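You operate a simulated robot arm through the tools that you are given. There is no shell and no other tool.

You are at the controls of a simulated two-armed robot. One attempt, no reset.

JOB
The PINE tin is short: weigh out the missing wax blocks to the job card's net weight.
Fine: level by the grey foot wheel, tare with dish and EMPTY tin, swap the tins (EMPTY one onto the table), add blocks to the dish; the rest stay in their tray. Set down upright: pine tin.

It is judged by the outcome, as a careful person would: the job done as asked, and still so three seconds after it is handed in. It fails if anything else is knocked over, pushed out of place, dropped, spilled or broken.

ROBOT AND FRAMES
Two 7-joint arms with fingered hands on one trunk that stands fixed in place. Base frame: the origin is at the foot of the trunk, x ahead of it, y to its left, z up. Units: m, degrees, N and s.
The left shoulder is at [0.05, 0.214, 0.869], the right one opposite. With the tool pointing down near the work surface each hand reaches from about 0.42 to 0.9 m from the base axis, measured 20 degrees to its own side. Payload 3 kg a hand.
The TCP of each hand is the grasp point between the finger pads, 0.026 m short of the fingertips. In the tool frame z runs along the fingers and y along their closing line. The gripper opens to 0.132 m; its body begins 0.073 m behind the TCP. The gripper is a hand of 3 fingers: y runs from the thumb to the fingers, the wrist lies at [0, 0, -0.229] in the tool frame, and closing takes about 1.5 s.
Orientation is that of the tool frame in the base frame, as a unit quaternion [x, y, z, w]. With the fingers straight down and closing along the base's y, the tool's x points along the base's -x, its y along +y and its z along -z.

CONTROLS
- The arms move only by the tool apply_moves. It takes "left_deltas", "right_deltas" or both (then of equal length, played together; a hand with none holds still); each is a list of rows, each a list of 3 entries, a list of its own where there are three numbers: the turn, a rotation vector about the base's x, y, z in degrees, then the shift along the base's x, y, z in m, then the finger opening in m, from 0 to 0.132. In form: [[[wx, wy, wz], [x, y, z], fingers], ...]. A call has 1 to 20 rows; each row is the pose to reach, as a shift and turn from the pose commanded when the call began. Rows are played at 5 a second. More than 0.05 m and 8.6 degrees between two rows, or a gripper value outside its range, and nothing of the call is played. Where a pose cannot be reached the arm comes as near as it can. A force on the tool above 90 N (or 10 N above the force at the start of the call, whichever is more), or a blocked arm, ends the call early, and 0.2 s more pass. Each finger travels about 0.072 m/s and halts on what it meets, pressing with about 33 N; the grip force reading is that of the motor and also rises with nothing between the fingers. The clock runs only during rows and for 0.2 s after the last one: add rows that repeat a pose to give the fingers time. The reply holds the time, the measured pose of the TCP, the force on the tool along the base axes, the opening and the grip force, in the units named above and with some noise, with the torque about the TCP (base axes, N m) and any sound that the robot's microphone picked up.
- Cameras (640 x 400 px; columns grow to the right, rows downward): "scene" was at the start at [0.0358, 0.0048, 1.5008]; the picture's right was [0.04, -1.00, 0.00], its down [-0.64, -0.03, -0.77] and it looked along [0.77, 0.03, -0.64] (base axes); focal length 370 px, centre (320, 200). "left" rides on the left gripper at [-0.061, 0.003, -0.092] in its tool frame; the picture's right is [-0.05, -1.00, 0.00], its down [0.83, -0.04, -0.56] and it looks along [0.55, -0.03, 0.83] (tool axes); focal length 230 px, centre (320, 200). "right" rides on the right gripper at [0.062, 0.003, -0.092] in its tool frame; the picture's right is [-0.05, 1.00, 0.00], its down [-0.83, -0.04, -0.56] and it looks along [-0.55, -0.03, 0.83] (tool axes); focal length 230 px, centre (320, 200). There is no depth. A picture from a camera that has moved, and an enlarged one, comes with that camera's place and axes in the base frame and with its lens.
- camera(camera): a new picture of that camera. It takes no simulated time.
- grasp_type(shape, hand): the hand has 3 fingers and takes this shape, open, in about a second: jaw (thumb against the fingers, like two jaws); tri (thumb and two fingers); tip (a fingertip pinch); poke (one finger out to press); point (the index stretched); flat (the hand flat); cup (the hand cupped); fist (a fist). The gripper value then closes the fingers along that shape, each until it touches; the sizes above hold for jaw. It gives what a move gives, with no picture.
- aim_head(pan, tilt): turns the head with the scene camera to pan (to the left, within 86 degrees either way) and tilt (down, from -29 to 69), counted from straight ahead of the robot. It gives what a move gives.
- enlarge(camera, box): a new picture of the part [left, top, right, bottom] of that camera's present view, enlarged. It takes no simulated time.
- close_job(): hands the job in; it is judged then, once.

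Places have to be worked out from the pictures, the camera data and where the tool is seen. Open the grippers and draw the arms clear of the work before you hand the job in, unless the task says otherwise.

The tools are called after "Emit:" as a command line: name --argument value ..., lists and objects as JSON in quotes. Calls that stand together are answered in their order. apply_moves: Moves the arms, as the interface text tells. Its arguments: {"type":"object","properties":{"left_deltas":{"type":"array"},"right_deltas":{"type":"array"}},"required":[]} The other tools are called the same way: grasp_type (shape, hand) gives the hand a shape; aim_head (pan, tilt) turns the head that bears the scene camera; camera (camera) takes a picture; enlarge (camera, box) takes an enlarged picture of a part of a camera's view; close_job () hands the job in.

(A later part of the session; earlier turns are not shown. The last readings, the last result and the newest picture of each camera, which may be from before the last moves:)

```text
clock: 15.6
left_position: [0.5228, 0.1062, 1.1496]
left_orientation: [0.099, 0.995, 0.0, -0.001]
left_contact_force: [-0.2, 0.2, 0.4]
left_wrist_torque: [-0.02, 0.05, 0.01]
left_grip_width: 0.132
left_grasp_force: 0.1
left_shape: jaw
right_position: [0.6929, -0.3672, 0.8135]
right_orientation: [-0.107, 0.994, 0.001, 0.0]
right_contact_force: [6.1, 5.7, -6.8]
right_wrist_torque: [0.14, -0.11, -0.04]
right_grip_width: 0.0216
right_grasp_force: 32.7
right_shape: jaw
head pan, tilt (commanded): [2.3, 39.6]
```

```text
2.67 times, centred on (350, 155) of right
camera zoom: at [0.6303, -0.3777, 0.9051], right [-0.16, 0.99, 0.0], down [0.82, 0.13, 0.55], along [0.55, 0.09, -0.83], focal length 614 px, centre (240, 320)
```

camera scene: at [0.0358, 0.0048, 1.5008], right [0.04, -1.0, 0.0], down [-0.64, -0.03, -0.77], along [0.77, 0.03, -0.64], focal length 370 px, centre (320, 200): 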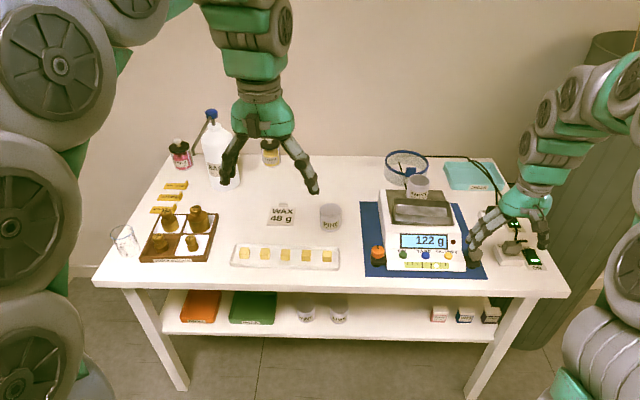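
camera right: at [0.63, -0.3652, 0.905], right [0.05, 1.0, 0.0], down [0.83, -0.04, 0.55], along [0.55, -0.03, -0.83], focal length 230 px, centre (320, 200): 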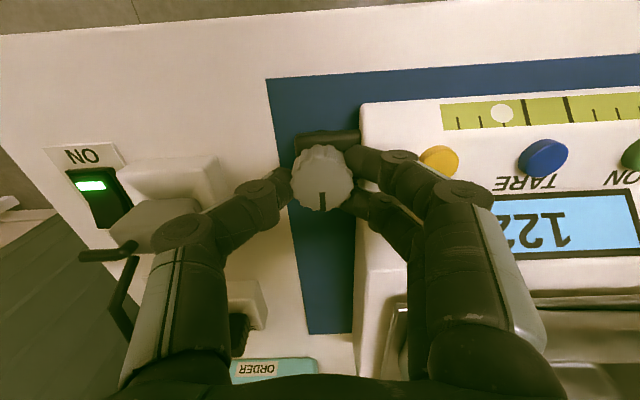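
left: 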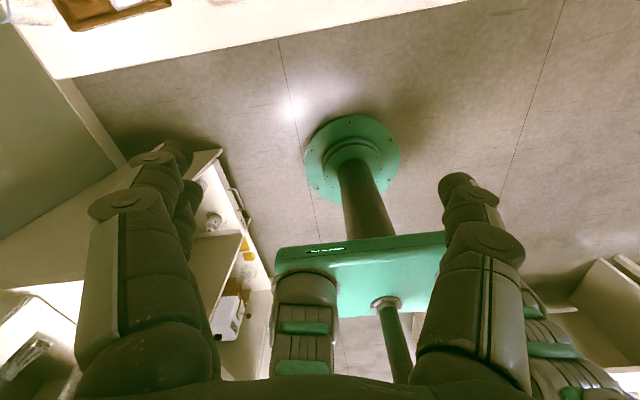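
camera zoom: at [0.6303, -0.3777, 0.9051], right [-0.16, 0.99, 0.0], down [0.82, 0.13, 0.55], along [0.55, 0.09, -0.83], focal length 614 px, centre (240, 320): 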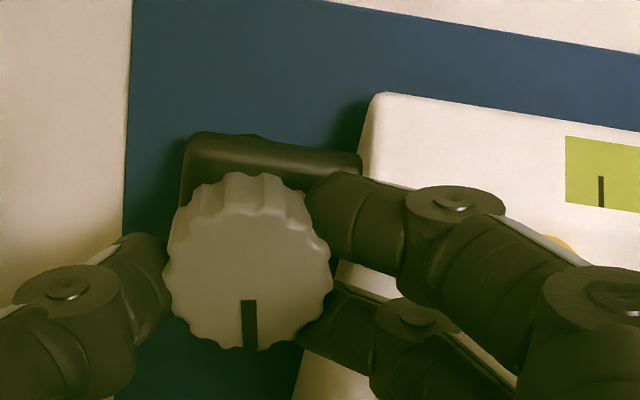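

Counter-clockwise moves the bubble toward centre (about 0.37 px per degree in this view; ~120° total needed). I keep turning this way to about 62° yaw.

Emit:
apply_moves --right_deltas '[[[0, 0, 6], [0, 0, 0], 0.02], [[0, 0, 12], [0, 0, 0], 0.02], [[0, 0, 18], [0, 0, 0], 0.02], [[0, 0, 24], [0, 0, 0], 0.02], [[0, 0, 30], [0, 0, 0], 0.02], [[0, 0, 36], [0, 0, 0], 0.02], [[0, 0, 42], [0, 0, 0], 0.02], [[0, 0, 48], [0, 0, 0], 0.02], [[0, 0, 50], [0, 0, 0], 0.02], [[0, 0, 50], [0, 0, 0], 0.02]]'

Emit:
enlarge --camera "scene" --box '[365, 225, 495, 285]'

Emit:
camera --camera "right"

```text
clock: 17.8
left_position: [0.5236, 0.1067, 1.1501]
left_orientation: [0.099, 0.995, 0.0, 0.0]
left_contact_force: [0.2, 0.0, -0.2]
left_wrist_torque: [0.0, -0.01, 0.0]
left_grip_width: 0.1321
left_grasp_force: 0.0
left_shape: jaw
right_position: [0.6915, -0.368, 0.8138]
right_orientation: [-0.516, 0.856, 0.001, -0.001]
right_contact_force: [0.9, 4.7, -6.7]
right_wrist_torque: [0.08, 0.03, -0.02]
right_grip_width: 0.0214
right_grasp_force: 32.8
right_shape: jaw
head pan, tilt (commanded): [2.3, 39.6]
```

```text
4.92 times, centred on (430, 255) of scene
camera zoom: at [0.0359, 0.0048, 1.5008], right [0.04, -1.0, 0.0], down [-0.64, -0.03, -0.77], along [0.77, 0.03, -0.64], focal length 1823 px, centre (-222, -71)
```

zoom: 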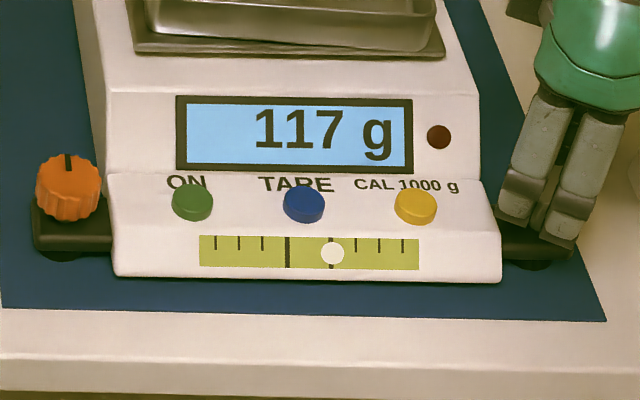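

```text
taken
camera right: at [0.6596, -0.421, 0.9052], right [-0.86, 0.51, 0.0], down [0.43, 0.71, 0.55], along [0.28, 0.48, -0.83], focal length 230 px, centre (320, 200)
```

right: 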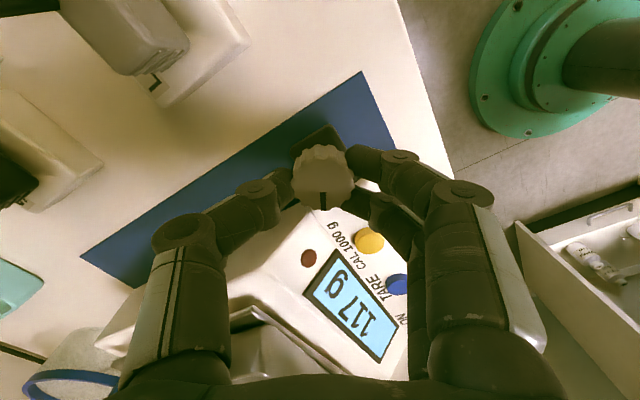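

The bubble is halfway (62° turned; ~65° more needed). The scale slid about 2–3 mm, so the grip was slightly off-centre; I release, lift, turn the hand back and re-measure the knob before regripping.

Emit:
apply_moves --right_deltas '[[[0, 0, 0], [0, 0, 0], 0.03], [[0, 0, 0], [0, 0, 0], 0.045], [[0, 0, 0], [0, 0, 0], 0.06], [[0, 0, 0], [0, 0, 0], 0.065], [[0, 0, 0], [0, 0, 0.02], 0.065], [[0, 0, 0], [0, 0, 0.044], 0.065], [[0, 0, -8], [0, 0, 0.044], 0.065], [[0, 0, -16], [0, 0, 0.044], 0.065], [[0, 0, -24], [0, 0, 0.044], 0.065], [[0, 0, -32], [0, 0, 0.044], 0.065], [[0, 0, -40], [0, 0, 0.044], 0.065], [[0, 0, -48], [0, 0, 0.044], 0.065], [[0, 0, -56], [0, 0, 0.044], 0.065], [[0, 0, -62], [0, 0, 0.044], 0.065], [[0, 0, -62], [0, 0, 0.044], 0.065]]'

Emit:
enlarge --camera "right" --box '[280, 90, 360, 190]'

Emit:
enlarge --camera "scene" --box '[365, 225, 495, 285]'

Emit:
camera --camera "right"

```text
clock: 21.0
left_position: [0.5222, 0.1061, 1.1505]
left_orientation: [0.099, 0.995, 0.0, 0.0]
left_contact_force: [-0.3, -0.5, -0.7]
left_wrist_torque: [-0.02, -0.02, -0.01]
left_grip_width: 0.1322
left_grasp_force: 0.0
left_shape: jaw
right_position: [0.6903, -0.3684, 0.857]
right_orientation: [-0.001, 1.0, 0.0, -0.001]
right_contact_force: [0.1, 0.1, -0.5]
right_wrist_torque: [-0.01, 0.02, -0.02]
right_grip_width: 0.0644
right_grasp_force: 0.1
right_shape: jaw
head pan, tilt (commanded): [2.3, 39.6]
```

```text
4.00 times, centred on (320, 140) of right
camera zoom: at [0.6295, -0.3653, 0.9493], right [0.05, 1.0, 0.0], down [0.83, -0.04, 0.55], along [0.55, -0.03, -0.83], focal length 920 px, centre (320, 440)
```

zoom: 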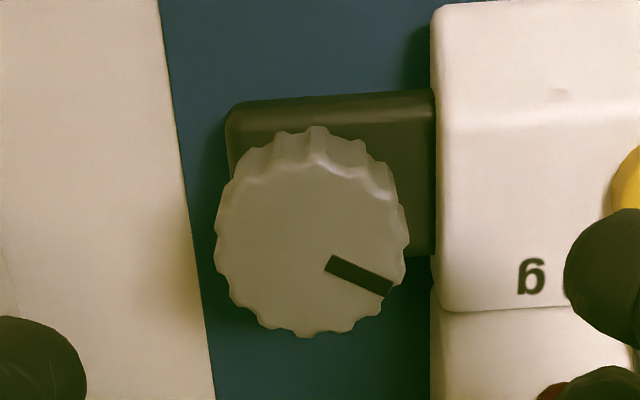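

```text
4.92 times, centred on (430, 255) of scene
camera zoom: at [0.0358, 0.0048, 1.5008], right [0.04, -1.0, 0.0], down [-0.64, -0.03, -0.77], along [0.77, 0.03, -0.64], focal length 1823 px, centre (-222, -71)
```

zoom: 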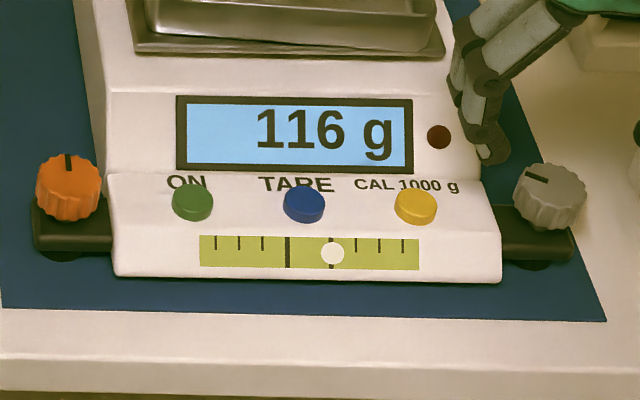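

```text
taken
camera right: at [0.6295, -0.3653, 0.9493], right [0.05, 1.0, 0.0], down [0.83, -0.04, 0.55], along [0.55, -0.03, -0.83], focal length 230 px, centre (320, 200)
```

right: 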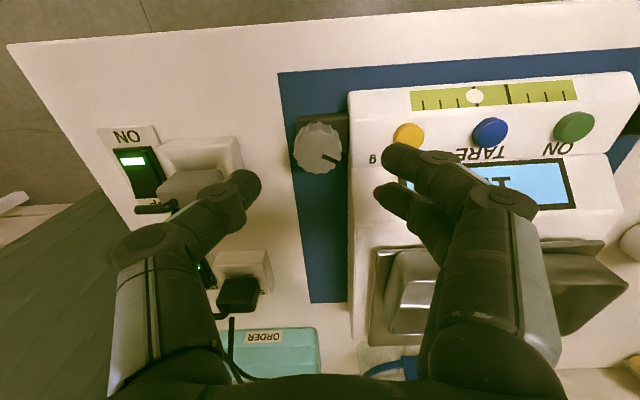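

The knob is now at (0.6885, -0.370). I regrip with a slight deliberate offset so the remaining turn brings the scale back by ~2 mm, then turn 60° more.

Emit:
apply_moves --right_deltas '[[[0, 0, 0], [-0.004, 0, -0.015], 0.065], [[0, 0, 0], [-0.004, 0, -0.03], 0.065], [[0, 0, 0], [-0.004, 0, -0.04], 0.065], [[0, 0, 0], [-0.004, 0, -0.0445], 0.06], [[0, 0, 0], [-0.004, 0, -0.0445], 0.05], [[0, 0, 0], [-0.004, 0, -0.0445], 0.04], [[0, 0, 0], [-0.004, 0, -0.0445], 0.03], [[0, 0, 0], [-0.004, 0, -0.0445], 0.02], [[0, 0, 0], [-0.004, 0, -0.0445], 0.02]]'

Emit:
enlarge --camera "right" --box '[270, 90, 430, 230]'

Emit:
enlarge --camera "scene" --box '[365, 225, 495, 285]'

```text
clock: 23.0
left_position: [0.5221, 0.1056, 1.1493]
left_orientation: [0.099, 0.995, -0.001, 0.0]
left_contact_force: [-0.5, 0.4, -0.2]
left_wrist_torque: [0.0, -0.01, 0.0]
left_grip_width: 0.1319
left_grasp_force: 0.0
left_shape: jaw
right_position: [0.6873, -0.3673, 0.8125]
right_orientation: [-0.001, 1.0, 0.0, -0.001]
right_contact_force: [-0.2, -2.2, -3.3]
right_wrist_torque: [-0.06, 0.0, 0.04]
right_grip_width: 0.0219
right_grasp_force: 32.7
right_shape: jaw
head pan, tilt (commanded): [2.3, 39.6]
```

```text
2.86 times, centred on (350, 160) of right
camera zoom: at [0.6256, -0.3651, 0.9046], right [0.05, 1.0, 0.0], down [0.83, -0.04, 0.55], along [0.55, -0.03, -0.83], focal length 657 px, centre (234, 314)
```

zoom: 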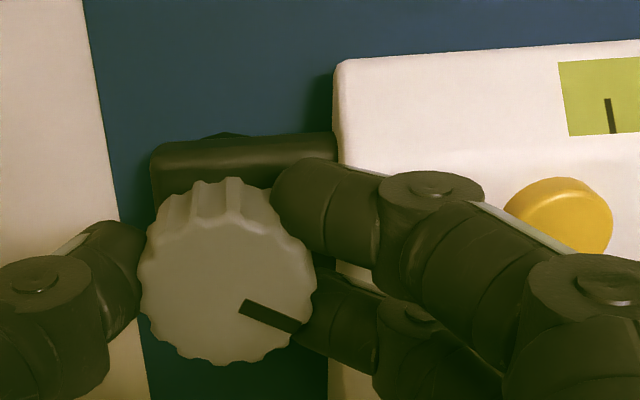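

```text
4.92 times, centred on (430, 255) of scene
camera zoom: at [0.0359, 0.0047, 1.5008], right [0.04, -1.0, 0.0], down [-0.64, -0.03, -0.77], along [0.77, 0.03, -0.64], focal length 1823 px, centre (-222, -71)
```

zoom: 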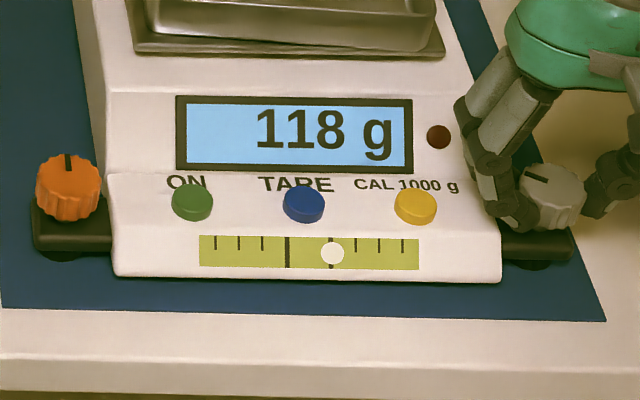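

The grip is good with low side force. I turn another 56° and check the bubble before the last few degrees.

Emit:
apply_moves --right_deltas '[[[0, 0, 6], [0, 0, 0], 0.02], [[0, 0, 12], [0, 0, 0], 0.02], [[0, 0, 18], [0, 0, 0], 0.02], [[0, 0, 24], [0, 0, 0], 0.02], [[0, 0, 30], [0, 0, 0], 0.02], [[0, 0, 36], [0, 0, 0], 0.02], [[0, 0, 42], [0, 0, 0], 0.02], [[0, 0, 48], [0, 0, 0], 0.02], [[0, 0, 54], [0, 0, 0], 0.02], [[0, 0, 58], [0, 0, 0], 0.02], [[0, 0, 58], [0, 0, 0], 0.02]]'

Emit:
enlarge --camera "scene" --box '[365, 225, 495, 285]'

```text
clock: 25.4
left_position: [0.5215, 0.1064, 1.1497]
left_orientation: [0.098, 0.995, 0.0, 0.0]
left_contact_force: [0.3, 0.0, -0.6]
left_wrist_torque: [0.01, -0.01, -0.01]
left_grip_width: 0.1323
left_grasp_force: 0.2
left_shape: jaw
right_position: [0.6869, -0.3685, 0.8117]
right_orientation: [-0.487, 0.874, 0.001, -0.001]
right_contact_force: [-6.6, -6.2, -2.4]
right_wrist_torque: [-0.12, 0.09, 0.01]
right_grip_width: 0.0211
right_grasp_force: 33.3
right_shape: jaw
head pan, tilt (commanded): [2.3, 39.6]
```

```text
4.92 times, centred on (430, 255) of scene
camera zoom: at [0.0358, 0.0047, 1.5009], right [0.04, -1.0, 0.0], down [-0.64, -0.03, -0.77], along [0.77, 0.03, -0.64], focal length 1823 px, centre (-222, -71)
```

zoom: 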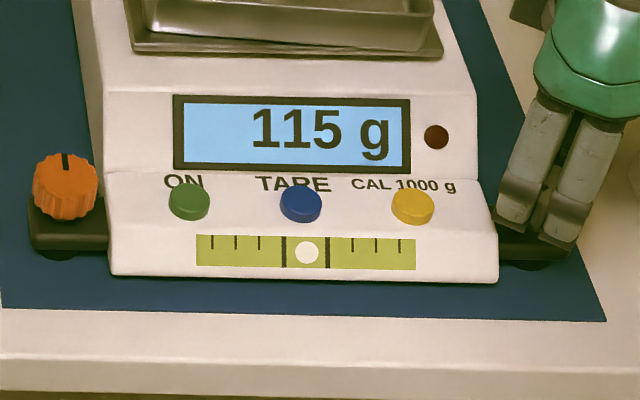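

The bubble looks centred between the bold marks and the scale drifted back. I zoom in tightly to confirm.

Emit:
enlarge --camera "scene" --box '[402, 268, 452, 284]'

Emit:
enlarge --camera "scene" --box '[365, 140, 495, 285]'

```text
12.80 times, centred on (427, 276) of scene
camera zoom: at [0.0358, 0.0047, 1.5009], right [0.04, -1.0, 0.0], down [-0.64, -0.03, -0.77], along [0.77, 0.03, -0.64], focal length 4739 px, centre (-1050, -773)
```

zoom: 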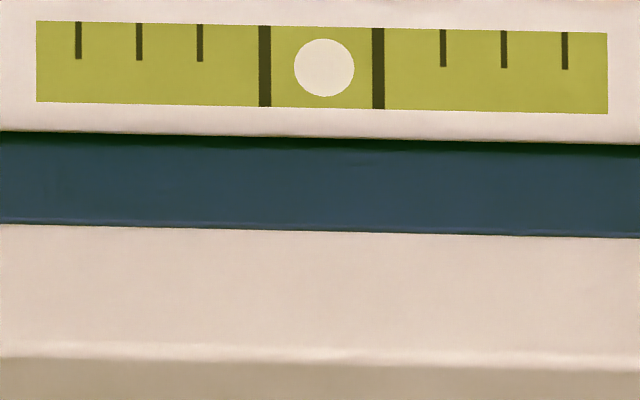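

```text
2.76 times, centred on (430, 212) of scene
camera zoom: at [0.0358, 0.0047, 1.5009], right [0.04, -1.0, 0.0], down [-0.64, -0.03, -0.77], along [0.77, 0.03, -0.64], focal length 1021 px, centre (17, 166)
```

zoom: 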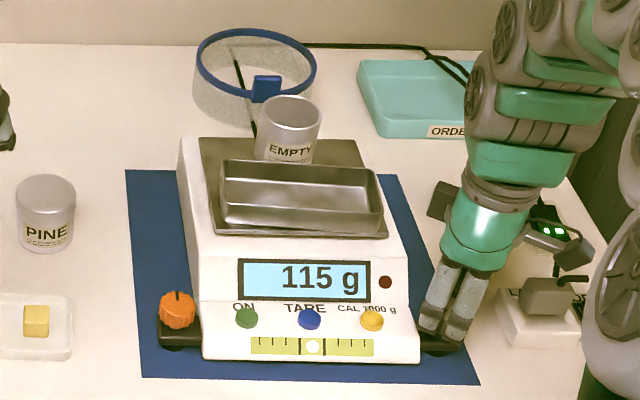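

The bubble is centred within a hair (2.5 px of 56). I add a final 2.5°, then release and lift clear to check it holds.

Emit:
apply_moves --right_deltas '[[[0, 0, 1.5], [0, 0, 0], 0.02], [[0, 0, 2.5], [0, 0, 0], 0.02], [[0, 0, 2.5], [0, 0, 0], 0.02], [[0, 0, 2.5], [0, 0, 0], 0.035], [[0, 0, 2.5], [0, 0, 0], 0.05], [[0, 0, 2.5], [0, 0, 0], 0.065], [[0, 0, 2.5], [0, 0, 0], 0.065], [[0, 0, 2.5], [0, 0, 0.03], 0.065], [[0, 0, 2.5], [0, 0, 0.07], 0.065], [[0, 0, 2.5], [0, 0, 0.11], 0.065], [[0, 0, 2.5], [0, 0, 0.13], 0.065]]'

Emit:
enlarge --camera "scene" --box '[402, 268, 452, 284]'

Emit:
enlarge --camera "scene" --box '[365, 225, 495, 285]'

```text
clock: 27.8
left_position: [0.5224, 0.1073, 1.15]
left_orientation: [0.098, 0.995, 0.0, 0.0]
left_contact_force: [0.5, 0.2, -0.9]
left_wrist_torque: [-0.04, 0.02, 0.0]
left_grip_width: 0.1319
left_grasp_force: 0.1
left_shape: jaw
right_position: [0.6879, -0.3689, 0.943]
right_orientation: [-0.505, 0.863, 0.0, 0.001]
right_contact_force: [-0.4, -0.4, 0.7]
right_wrist_torque: [0.03, 0.02, 0.01]
right_grip_width: 0.0644
right_grasp_force: 0.1
right_shape: jaw
head pan, tilt (commanded): [2.3, 39.6]
```

```text
12.80 times, centred on (427, 276) of scene
camera zoom: at [0.0358, 0.0048, 1.5008], right [0.04, -1.0, 0.0], down [-0.64, -0.03, -0.77], along [0.77, 0.03, -0.64], focal length 4739 px, centre (-1050, -773)
```

zoom: 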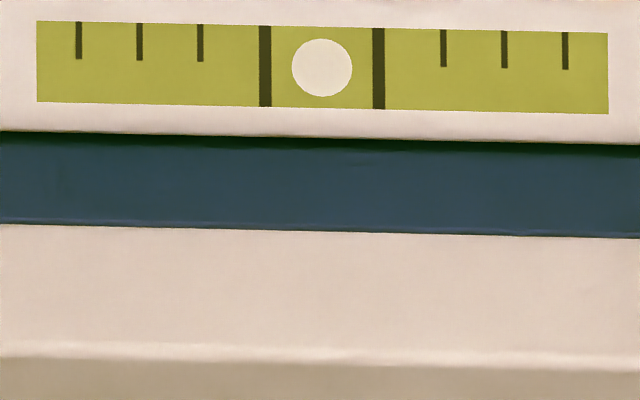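

```text
4.92 times, centred on (430, 255) of scene
camera zoom: at [0.0358, 0.0048, 1.5008], right [0.04, -1.0, 0.0], down [-0.64, -0.03, -0.77], along [0.77, 0.03, -0.64], focal length 1823 px, centre (-222, -71)
```

zoom: 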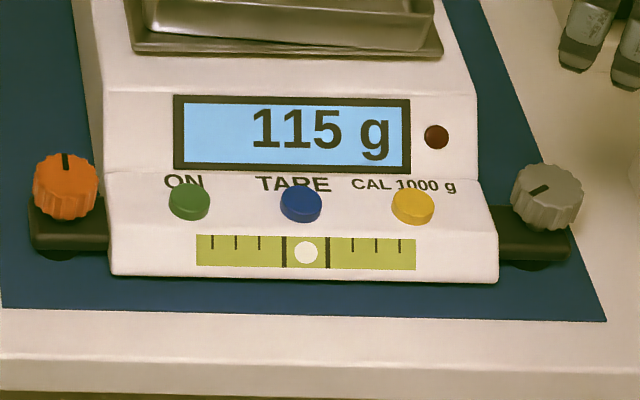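

Level is perfect now, and the reading is a steady 115 g. Next I bring the hand back to yaw 0, move above the panel and shape it to poke for the TARE button.

Emit:
apply_moves --right_deltas '[[[0, 0, -8], [-0.01, 0, 0.01], 0.09], [[0, 0, -16], [-0.02, 0, 0.02], 0.132], [[0, 0, -24], [-0.03, 0, 0.02], 0.132], [[0, 0, -32], [-0.04, 0.01, 0.02], 0.132], [[0, 0, -40], [-0.05, 0.02, 0.02], 0.132], [[0, 0, -48], [-0.06, 0.04, 0.02], 0.132], [[0, 0, -56], [-0.06, 0.06, 0.02], 0.132], [[0, 0, -60.7], [-0.06, 0.08, 0.02], 0.132], [[0, 0, -60.7], [-0.06, 0.08, 0.02], 0.132]]'

Emit:
grasp_type --hand "right" --shape "poke"

Emit:
camera --camera "right"

Emit:
enlarge --camera "scene" --box '[360, 120, 520, 290]'

```text
clock: 29.8
left_position: [0.5232, 0.1071, 1.1491]
left_orientation: [0.099, 0.995, 0.0, 0.0]
left_contact_force: [0.1, 0.7, -0.4]
left_wrist_torque: [-0.03, 0.0, -0.02]
left_grip_width: 0.1318
left_grasp_force: 0.2
left_shape: jaw
right_position: [0.6264, -0.2862, 0.9621]
right_orientation: [0.001, 1.0, 0.0, 0.0]
right_contact_force: [-0.1, -0.2, -0.4]
right_wrist_torque: [0.0, 0.0, -0.03]
right_grip_width: 0.1319
right_grasp_force: 0.1
right_shape: jaw
head pan, tilt (commanded): [2.3, 39.6]
```

```text
clock: 30.7
left_position: [0.5226, 0.1054, 1.1496]
left_orientation: [0.098, 0.995, 0.0, -0.001]
left_contact_force: [-0.7, -0.1, -0.1]
left_wrist_torque: [0.02, 0.03, -0.02]
left_grip_width: 0.1317
left_grasp_force: 0.1
left_shape: jaw
right_position: [0.6264, -0.2867, 0.9626]
right_orientation: [0.002, 1.0, 0.0, 0.0]
right_contact_force: [-0.4, -0.5, 0.3]
right_wrist_torque: [-0.04, 0.01, -0.01]
right_grip_width: 0.0
right_grasp_force: 0.1
right_shape: poke
head pan, tilt (commanded): [2.3, 39.6]
```

```text
taken
camera right: at [0.565, -0.2841, 1.0551], right [0.05, 1.0, 0.0], down [0.83, -0.04, 0.55], along [0.55, -0.03, -0.83], focal length 230 px, centre (320, 200)
```

right: 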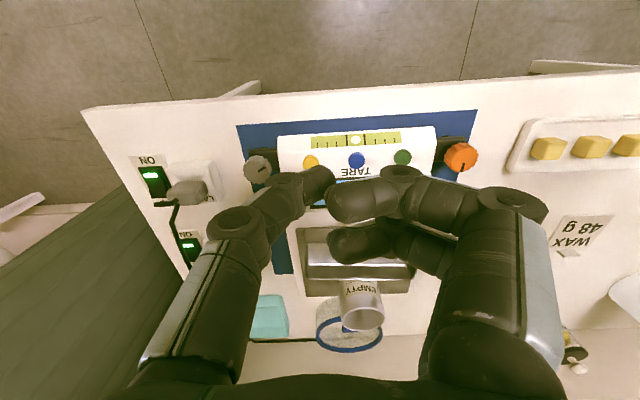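

```text
2.35 times, centred on (440, 205) of scene
camera zoom: at [0.0358, 0.0048, 1.5008], right [0.04, -1.0, 0.0], down [-0.64, -0.03, -0.77], along [0.77, 0.03, -0.64], focal length 871 px, centre (38, 188)
```

zoom: 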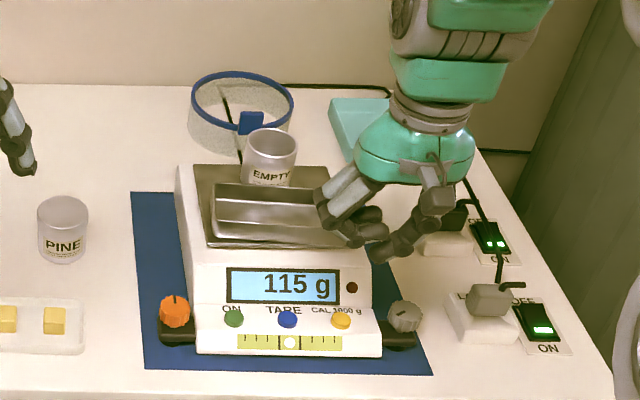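

I look closer at the poke shape to see which fingertip leads.

Emit:
enlarge --camera "right" --box '[230, 130, 450, 290]'

Emit:
enlarge --camera "scene" --box '[430, 160, 490, 240]'

```text
2.50 times, centred on (340, 210) of right
camera zoom: at [0.565, -0.2841, 1.0551], right [0.05, 1.0, 0.0], down [0.83, -0.04, 0.55], along [0.55, -0.03, -0.83], focal length 575 px, centre (270, 175)
```

zoom: 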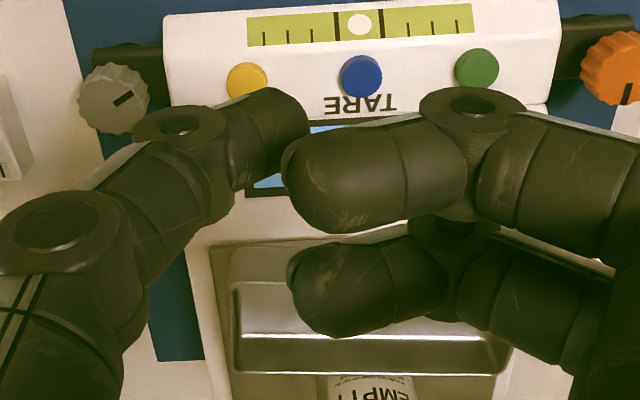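

```text
5.00 times, centred on (460, 200) of scene
camera zoom: at [0.0358, 0.0048, 1.5008], right [0.04, -1.0, 0.0], down [-0.64, -0.03, -0.77], along [0.77, 0.03, -0.64], focal length 1851 px, centre (-380, 200)
```

zoom: 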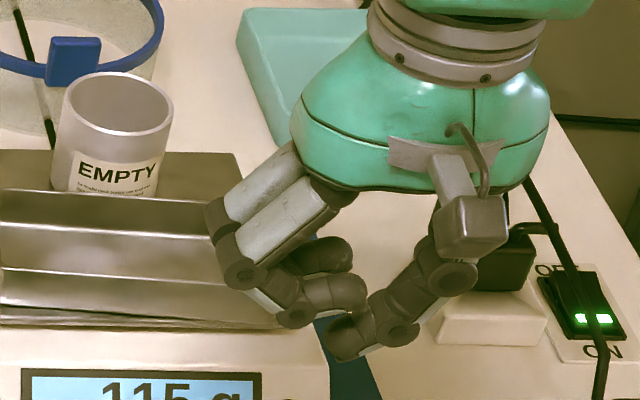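

In poke, the thumb leads, angled inward. I check the point shape as an alternative, since a stretched index may be a cleaner probe.

Emit:
grasp_type --hand "right" --shape "point"

Emit:
camera --camera "right"

Emit:
enlarge --camera "scene" --box '[360, 120, 520, 290]'

```text
clock: 31.6
left_position: [0.5229, 0.1057, 1.1492]
left_orientation: [0.099, 0.995, -0.001, 0.0]
left_contact_force: [0.8, -0.1, -0.7]
left_wrist_torque: [0.0, -0.01, -0.01]
left_grip_width: 0.1318
left_grasp_force: 0.0
left_shape: jaw
right_position: [0.6266, -0.2868, 0.9626]
right_orientation: [0.0, 1.0, 0.0, 0.0]
right_contact_force: [0.3, 0.3, 0.6]
right_wrist_torque: [0.03, -0.01, 0.0]
right_grip_width: 0.0001
right_grasp_force: 0.1
right_shape: point
head pan, tilt (commanded): [2.3, 39.6]
```

```text
taken
camera right: at [0.565, -0.2841, 1.0551], right [0.05, 1.0, 0.0], down [0.83, -0.04, 0.55], along [0.55, -0.03, -0.83], focal length 230 px, centre (320, 200)
```

right: 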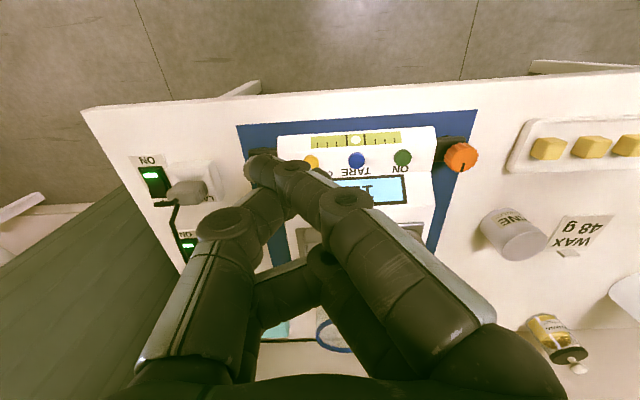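

```text
2.35 times, centred on (440, 205) of scene
camera zoom: at [0.0358, 0.0048, 1.5008], right [0.04, -1.0, 0.0], down [-0.64, -0.03, -0.77], along [0.77, 0.03, -0.64], focal length 871 px, centre (38, 188)
```

zoom: 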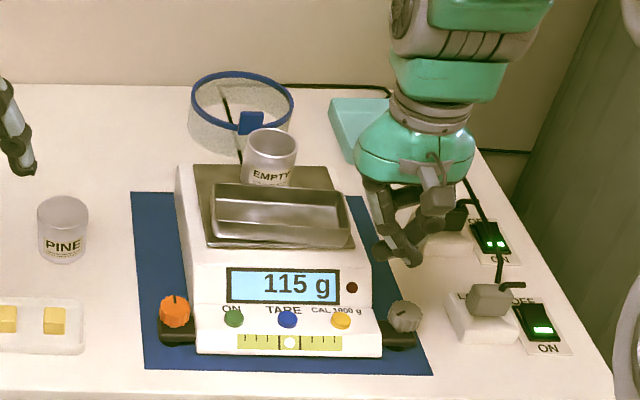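

I zoom in on this point shape.

Emit:
enlarge --camera "scene" --box '[430, 160, 490, 240]'

Emit:
enlarge --camera "right" --box '[190, 130, 410, 290]'

```text
5.00 times, centred on (460, 200) of scene
camera zoom: at [0.0358, 0.0048, 1.5008], right [0.04, -1.0, 0.0], down [-0.64, -0.03, -0.77], along [0.77, 0.03, -0.64], focal length 1851 px, centre (-380, 200)
```

zoom: 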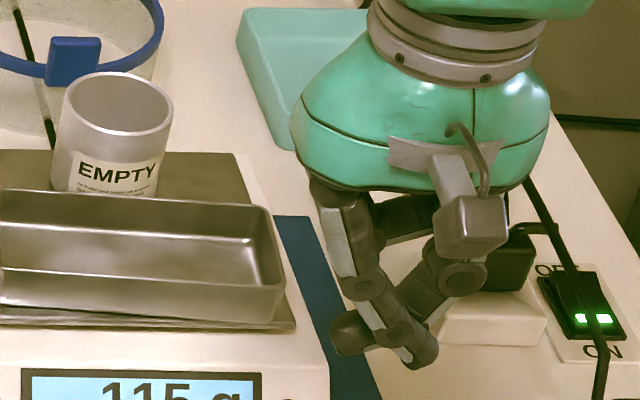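

```text
2.50 times, centred on (300, 210) of right
camera zoom: at [0.565, -0.2841, 1.0551], right [0.05, 1.0, 0.0], down [0.83, -0.04, 0.55], along [0.55, -0.03, -0.83], focal length 575 px, centre (370, 175)
```

zoom: 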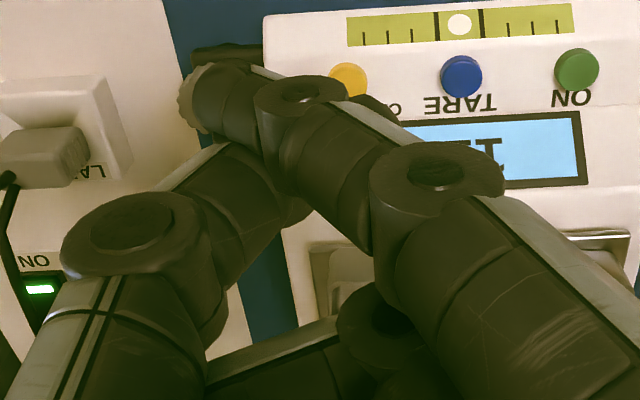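

Poke with the thumb is the simpler probe. I switch back to poke and place the thumb tip above the TARE button (estimated at (0.690, -0.243, ~0.782)).

Emit:
grasp_type --hand "right" --shape "poke"

Emit:
apply_moves --right_deltas '[[[0, 0, 0], [0.02, 0.01, -0.02], 0], [[0, 0, 0], [0.04, 0.02, -0.05], 0], [[0, 0, 0], [0.055, 0.035, -0.08], 0], [[0, 0, 0], [0.0635, 0.04, -0.11], 0], [[0, 0, 0], [0.0635, 0.04, -0.11], 0]]'

Emit:
camera --camera "right"

Emit:
enlarge --camera "scene" --box '[365, 170, 495, 285]'

```text
clock: 32.5
left_position: [0.5236, 0.1074, 1.1494]
left_orientation: [0.099, 0.995, 0.0, 0.001]
left_contact_force: [-0.3, 0.9, -0.3]
left_wrist_torque: [0.0, 0.0, 0.01]
left_grip_width: 0.1318
left_grasp_force: 0.0
left_shape: jaw
right_position: [0.6263, -0.2868, 0.9636]
right_orientation: [0.002, 1.0, 0.0, 0.0]
right_contact_force: [0.2, 0.3, 0.5]
right_wrist_torque: [-0.01, -0.01, -0.02]
right_grip_width: 0.0
right_grasp_force: 0.1
right_shape: poke
head pan, tilt (commanded): [2.3, 39.6]
```

```text
clock: 33.7
left_position: [0.5229, 0.1062, 1.1504]
left_orientation: [0.098, 0.995, 0.0, 0.0]
left_contact_force: [0.2, 0.4, 0.3]
left_wrist_torque: [-0.03, -0.01, 0.01]
left_grip_width: 0.1319
left_grasp_force: 0.0
left_shape: jaw
right_position: [0.6905, -0.2485, 0.8516]
right_orientation: [0.001, 1.0, 0.0, -0.001]
right_contact_force: [0.2, -0.2, -0.3]
right_wrist_torque: [-0.01, 0.05, -0.03]
right_grip_width: 0.0
right_grasp_force: 0.0
right_shape: poke
head pan, tilt (commanded): [2.3, 39.6]
```

```text
taken
camera right: at [0.6298, -0.2457, 0.9444], right [0.05, 1.0, 0.0], down [0.83, -0.04, 0.55], along [0.55, -0.03, -0.83], focal length 230 px, centre (320, 200)
```

right: 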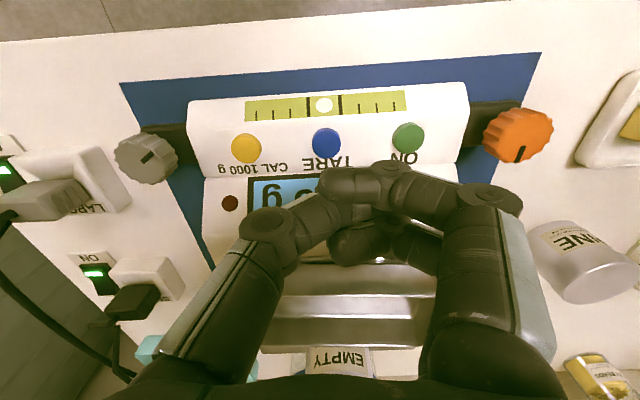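

```text
3.48 times, centred on (430, 228) of scene
camera zoom: at [0.0358, 0.0048, 1.5008], right [0.04, -1.0, 0.0], down [-0.64, -0.03, -0.77], along [0.77, 0.03, -0.64], focal length 1288 px, centre (-63, 104)
```

zoom: 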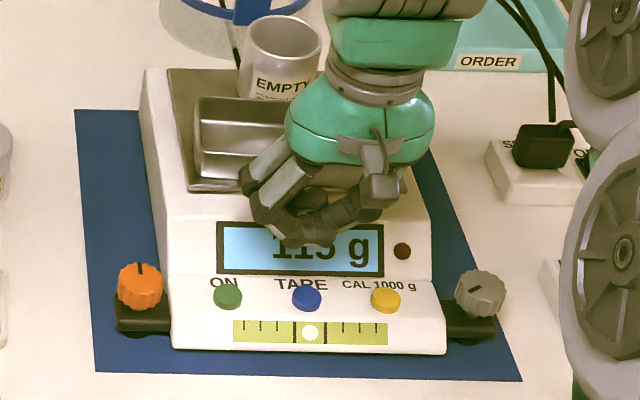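

I zoom in to see where the thumb tip is relative to the TARE button.

Emit:
enlarge --camera "right" --box '[220, 110, 440, 270]'

Emit:
enlarge --camera "scene" --box '[405, 205, 465, 265]'

```text
2.50 times, centred on (330, 190) of right
camera zoom: at [0.6298, -0.2457, 0.9444], right [0.05, 1.0, 0.0], down [0.83, -0.04, 0.55], along [0.55, -0.03, -0.83], focal length 575 px, centre (295, 225)
```

zoom: 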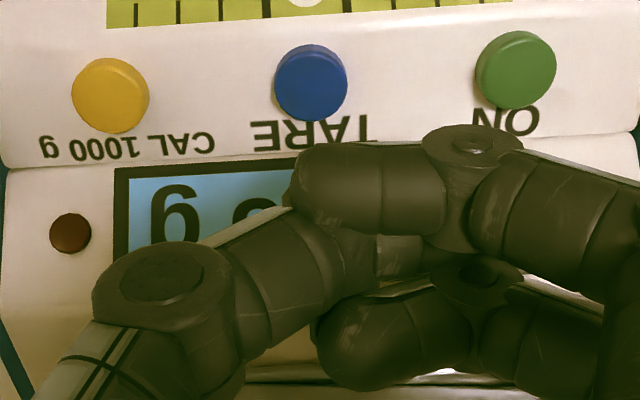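

```text
6.67 times, centred on (435, 235) of scene
camera zoom: at [0.0358, 0.0048, 1.5008], right [0.04, -1.0, 0.0], down [-0.64, -0.03, -0.77], along [0.77, 0.03, -0.64], focal length 2468 px, centre (-447, -33)
```

zoom: 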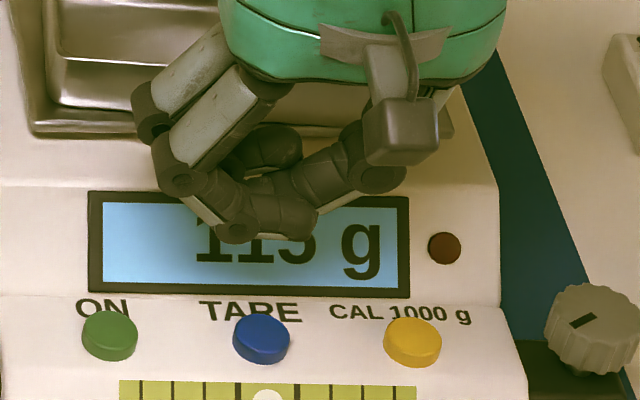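

With value 0 the thumb folds in; the open state of poke is what extends it. I raise a little and open the shape to compare.

Emit:
apply_moves --right_deltas '[[[0, 0, 0], [0, 0, 0.02], 0.03], [[0, 0, 0], [0, 0, 0.04], 0.07], [[0, 0, 0], [0, 0, 0.04], 0.132], [[0, 0, 0], [0, 0, 0.04], 0.132], [[0, 0, 0], [0, 0, 0.04], 0.132], [[0, 0, 0], [0, 0, 0.04], 0.132]]'

Emit:
camera --camera "right"

Emit:
enlarge --camera "scene" --box '[395, 185, 475, 265]'

```text
clock: 35.1
left_position: [0.5221, 0.1064, 1.1492]
left_orientation: [0.098, 0.995, -0.001, 0.0]
left_contact_force: [-0.4, -1.0, 0.6]
left_wrist_torque: [0.0, 0.0, -0.01]
left_grip_width: 0.132
left_grasp_force: 0.0
left_shape: jaw
right_position: [0.6904, -0.2482, 0.892]
right_orientation: [0.001, 1.0, 0.001, -0.002]
right_contact_force: [-0.2, 0.2, 0.0]
right_wrist_torque: [0.0, 0.02, -0.01]
right_grip_width: 0.0
right_grasp_force: 0.1
right_shape: poke
head pan, tilt (commanded): [2.3, 39.6]
```

```text
taken
camera right: at [0.629, -0.2453, 0.9839], right [0.05, 1.0, 0.0], down [0.83, -0.04, 0.55], along [0.55, -0.03, -0.83], focal length 230 px, centre (320, 200)
```

right: 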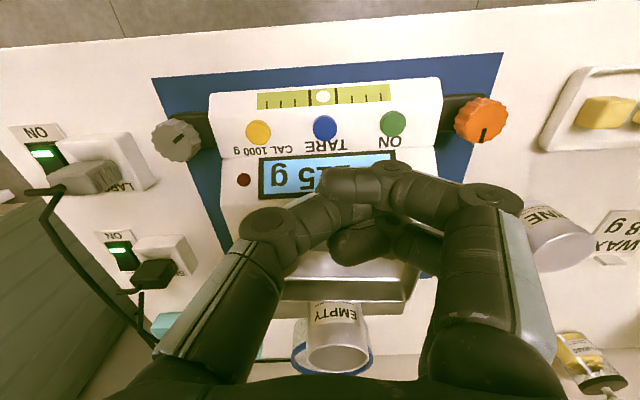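

```text
5.00 times, centred on (435, 225) of scene
camera zoom: at [0.0358, 0.0048, 1.5008], right [0.04, -1.0, 0.0], down [-0.64, -0.03, -0.77], along [0.77, 0.03, -0.64], focal length 1851 px, centre (-255, 75)
```

zoom: 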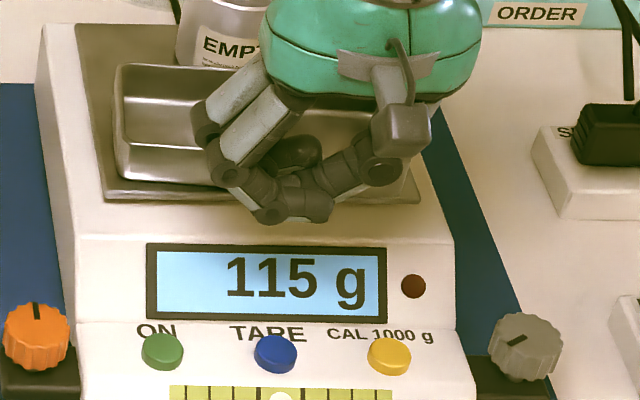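

The fingers tangled coming from the point shape. I reset through jaw and then form poke again, as that gave a clean leading thumb the first time.

Emit:
apply_moves --right_deltas '[[[0, 0, 0], [-0.02, 0, 0.02], 0.132], [[0, 0, 0], [-0.04, 0, 0.04], 0.132]]'

Emit:
grasp_type --hand "right" --shape "jaw"

Emit:
grasp_type --hand "right" --shape "poke"

Emit:
camera --camera "right"

Emit:
enlarge --camera "scene" --box '[395, 165, 475, 245]'

```text
clock: 35.7
left_position: [0.5223, 0.1055, 1.1489]
left_orientation: [0.098, 0.995, 0.0, 0.001]
left_contact_force: [0.3, -0.4, 0.7]
left_wrist_torque: [0.03, 0.0, 0.02]
left_grip_width: 0.132
left_grasp_force: 0.0
left_shape: jaw
right_position: [0.6511, -0.2498, 0.9339]
right_orientation: [0.0, 1.0, 0.0, 0.0]
right_contact_force: [-0.3, 0.0, -0.4]
right_wrist_torque: [0.0, 0.0, -0.01]
right_grip_width: 0.0001
right_grasp_force: 0.1
right_shape: poke
head pan, tilt (commanded): [2.3, 39.6]
```

```text
clock: 36.6
left_position: [0.5228, 0.107, 1.1488]
left_orientation: [0.099, 0.995, 0.0, 0.0]
left_contact_force: [-0.2, 0.7, 0.1]
left_wrist_torque: [0.02, 0.0, -0.03]
left_grip_width: 0.1319
left_grasp_force: 0.0
left_shape: jaw
right_position: [0.6514, -0.2495, 0.9335]
right_orientation: [0.001, 1.0, 0.0, -0.001]
right_contact_force: [0.6, 0.1, 0.0]
right_wrist_torque: [0.01, 0.03, -0.01]
right_grip_width: 0.1318
right_grasp_force: 0.1
right_shape: jaw
head pan, tilt (commanded): [2.3, 39.6]
```

```text
clock: 37.5
left_position: [0.5226, 0.1059, 1.1504]
left_orientation: [0.099, 0.995, 0.0, 0.0]
left_contact_force: [0.0, 0.8, 0.2]
left_wrist_torque: [-0.01, -0.03, 0.01]
left_grip_width: 0.1319
left_grasp_force: 0.1
left_shape: jaw
right_position: [0.6508, -0.2483, 0.9336]
right_orientation: [0.001, 1.0, 0.001, -0.001]
right_contact_force: [-0.4, 0.5, -0.1]
right_wrist_torque: [-0.05, -0.02, 0.01]
right_grip_width: 0.0001
right_grasp_force: 0.0
right_shape: poke
head pan, tilt (commanded): [2.3, 39.6]
```

```text
taken
camera right: at [0.5902, -0.2461, 1.026], right [0.05, 1.0, 0.0], down [0.83, -0.04, 0.55], along [0.55, -0.03, -0.83], focal length 230 px, centre (320, 200)
```

right: 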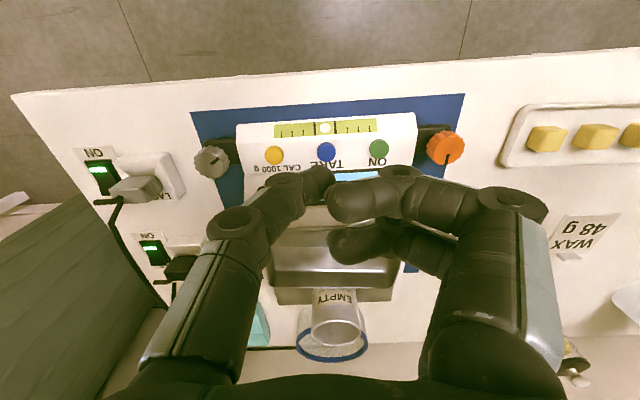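

```text
5.00 times, centred on (435, 205) of scene
camera zoom: at [0.0358, 0.0048, 1.5008], right [0.04, -1.0, 0.0], down [-0.64, -0.03, -0.77], along [0.77, 0.03, -0.64], focal length 1851 px, centre (-255, 175)
```

zoom: 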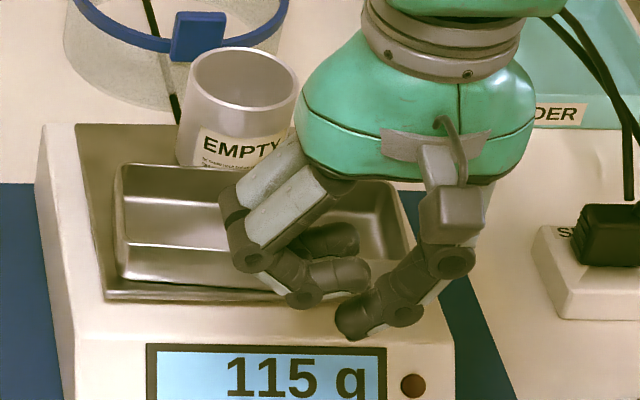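

Poke is clean again: the thumb tip leads, about 5 mm left of and 20 mm below the TCP. I move over the TARE button and stop ~3 cm above it to check.

Emit:
apply_moves --right_deltas '[[[0, 0, 0], [0.015, 0.001, -0.03], 0.132], [[0, 0, 0], [0.03, 0.001, -0.06], 0.132], [[0, 0, 0], [0.038, 0.001, -0.085], 0.132], [[0, 0, 0], [0.038, 0.001, -0.104], 0.132], [[0, 0, 0], [0.038, 0.001, -0.104], 0.132]]'

Emit:
camera --camera "right"

Emit:
enlarge --camera "scene" --box '[395, 205, 475, 285]'

```text
clock: 38.7
left_position: [0.5223, 0.1057, 1.1495]
left_orientation: [0.099, 0.995, 0.001, -0.001]
left_contact_force: [0.3, -0.6, 0.2]
left_wrist_torque: [-0.02, 0.03, -0.05]
left_grip_width: 0.1321
left_grasp_force: 0.1
left_shape: jaw
right_position: [0.6881, -0.2466, 0.8271]
right_orientation: [0.001, 1.0, 0.0, 0.0]
right_contact_force: [-0.4, 0.7, -0.4]
right_wrist_torque: [-0.01, 0.02, 0.01]
right_grip_width: 0.0
right_grasp_force: 0.2
right_shape: poke
head pan, tilt (commanded): [2.3, 39.6]
```

```text
taken
camera right: at [0.6264, -0.2444, 0.9194], right [0.05, 1.0, 0.0], down [0.83, -0.04, 0.55], along [0.55, -0.03, -0.83], focal length 230 px, centre (320, 200)
```

right: 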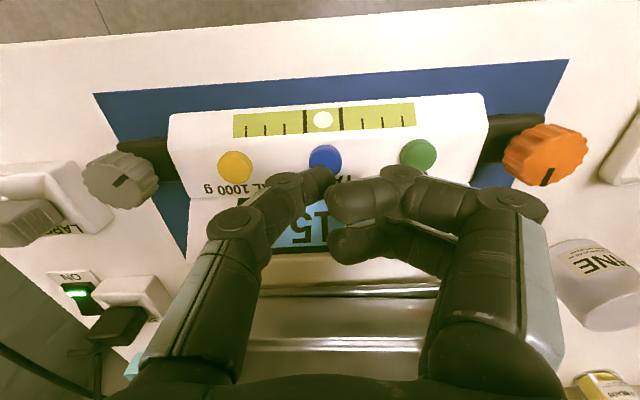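

```text
5.00 times, centred on (435, 245) of scene
camera zoom: at [0.0358, 0.0048, 1.5008], right [0.04, -1.0, 0.0], down [-0.64, -0.03, -0.77], along [0.77, 0.03, -0.64], focal length 1851 px, centre (-255, -25)
```

zoom: 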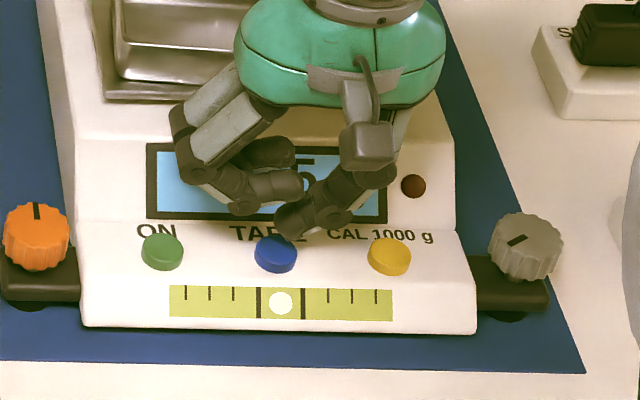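

I zoom to locate the thumb tip precisely relative to the button.

Emit:
enlarge --camera "right" --box '[270, 130, 390, 220]'

Emit:
enlarge --camera "scene" --box '[420, 230, 470, 265]'

```text
4.44 times, centred on (330, 175) of right
camera zoom: at [0.6264, -0.2444, 0.9194], right [0.05, 1.0, 0.0], down [0.83, -0.04, 0.55], along [0.55, -0.03, -0.83], focal length 1022 px, centre (276, 311)
```

zoom: 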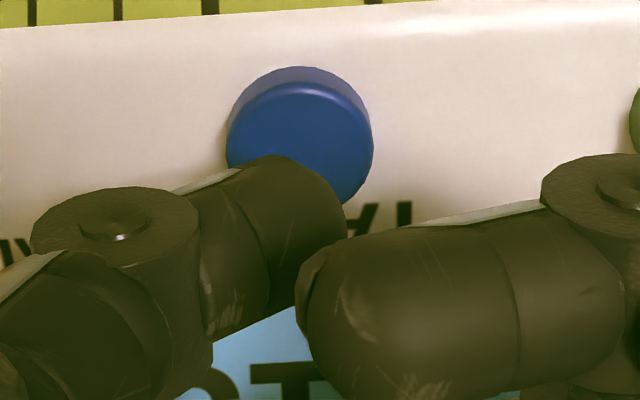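

```text
11.43 times, centred on (445, 248) of scene
camera zoom: at [0.0358, 0.0048, 1.5008], right [0.04, -1.0, 0.0], down [-0.64, -0.03, -0.77], along [0.77, 0.03, -0.64], focal length 4231 px, centre (-1109, -343)
```

zoom: 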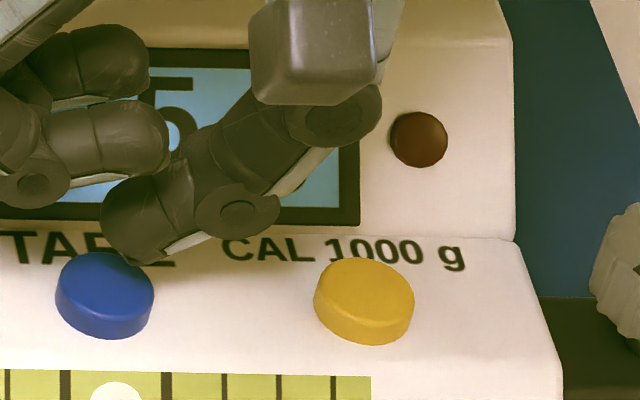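

The thumb tip (bottom ≈0.801) should shift 6 mm forward to be above the button centre (0.691, -0.244). I do that and descend in small steps, checking force.

Emit:
apply_moves --right_deltas '[[[0, 0, 0], [0.006, -0.001, 0], 0.132], [[0, 0, 0], [0.006, -0.001, -0.006], 0.132], [[0, 0, 0], [0.006, -0.001, -0.012], 0.132], [[0, 0, 0], [0.006, -0.001, -0.015], 0.132], [[0, 0, 0], [0.006, -0.001, -0.015], 0.132]]'

Emit:
enlarge --camera "scene" --box '[405, 230, 465, 285]'

Emit:
enlarge --camera "right" --box '[270, 130, 390, 220]'

```text
clock: 39.9
left_position: [0.5231, 0.1059, 1.1493]
left_orientation: [0.098, 0.995, 0.0, 0.0]
left_contact_force: [0.7, -0.8, 0.6]
left_wrist_torque: [-0.04, 0.02, 0.01]
left_grip_width: 0.1316
left_grasp_force: 0.0
left_shape: jaw
right_position: [0.6941, -0.2473, 0.8148]
right_orientation: [0.001, 1.0, 0.0, 0.0]
right_contact_force: [-1.1, 0.3, 2.0]
right_wrist_torque: [-0.01, 0.02, -0.02]
right_grip_width: 0.0
right_grasp_force: 0.0
right_shape: poke
head pan, tilt (commanded): [2.3, 39.6]
heard: click
```

```text
7.27 times, centred on (435, 258) of scene
camera zoom: at [0.0358, 0.0048, 1.5009], right [0.04, -1.0, 0.0], down [-0.64, -0.03, -0.77], along [0.77, 0.03, -0.64], focal length 2692 px, centre (-516, -218)
```

zoom: 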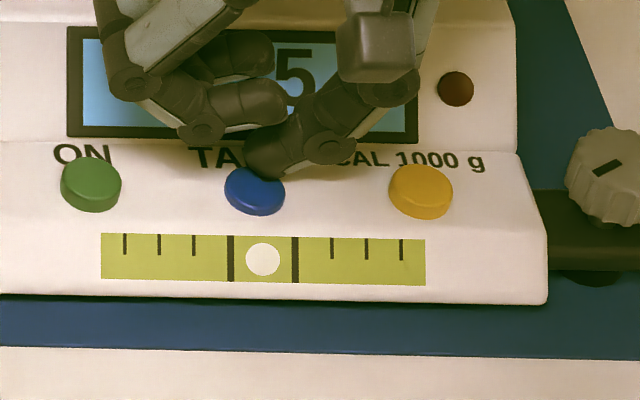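

```text
4.44 times, centred on (330, 175) of right
camera zoom: at [0.6332, -0.2451, 0.9055], right [0.05, 1.0, 0.0], down [0.83, -0.04, 0.55], along [0.55, -0.03, -0.83], focal length 1022 px, centre (276, 311)
```

zoom: 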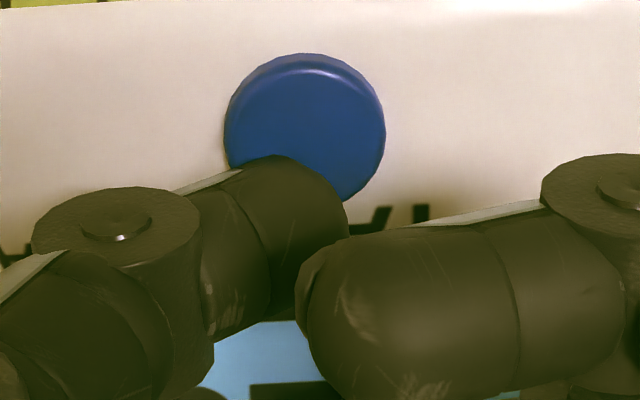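

A click was heard and the blue button looks depressed at only 2 N. I lift off and read the display.

Emit:
apply_moves --right_deltas '[[[0, 0, 0], [0, 0, 0.01], 0.132], [[0, 0, 0], [-0.01, 0, 0.04], 0.132], [[0, 0, 0], [-0.03, -0.01, 0.08], 0.132], [[0, 0, 0], [-0.05, -0.02, 0.12], 0.132], [[0, 0, 0], [-0.06, -0.03, 0.14], 0.132], [[0, 0, 0], [-0.06, -0.03, 0.14], 0.132]]'

Emit:
enlarge --camera "scene" --box '[365, 145, 495, 285]'

```text
clock: 41.3
left_position: [0.5232, 0.1069, 1.1493]
left_orientation: [0.098, 0.995, 0.0, 0.0]
left_contact_force: [0.1, -0.3, -0.1]
left_wrist_torque: [-0.03, -0.01, 0.0]
left_grip_width: 0.1321
left_grasp_force: 0.1
left_shape: jaw
right_position: [0.6337, -0.2774, 0.9542]
right_orientation: [0.0, 1.0, 0.0, -0.001]
right_contact_force: [-0.6, 0.0, 1.2]
right_wrist_torque: [0.01, 0.01, 0.0]
right_grip_width: 0.0002
right_grasp_force: 0.1
right_shape: poke
head pan, tilt (commanded): [2.3, 39.6]
```

```text
2.86 times, centred on (430, 215) of scene
camera zoom: at [0.0358, 0.0048, 1.5009], right [0.04, -1.0, 0.0], down [-0.64, -0.03, -0.77], along [0.77, 0.03, -0.64], focal length 1058 px, centre (6, 157)
```

zoom: 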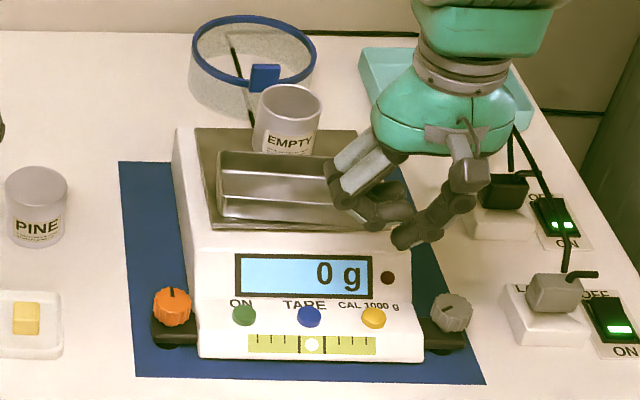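

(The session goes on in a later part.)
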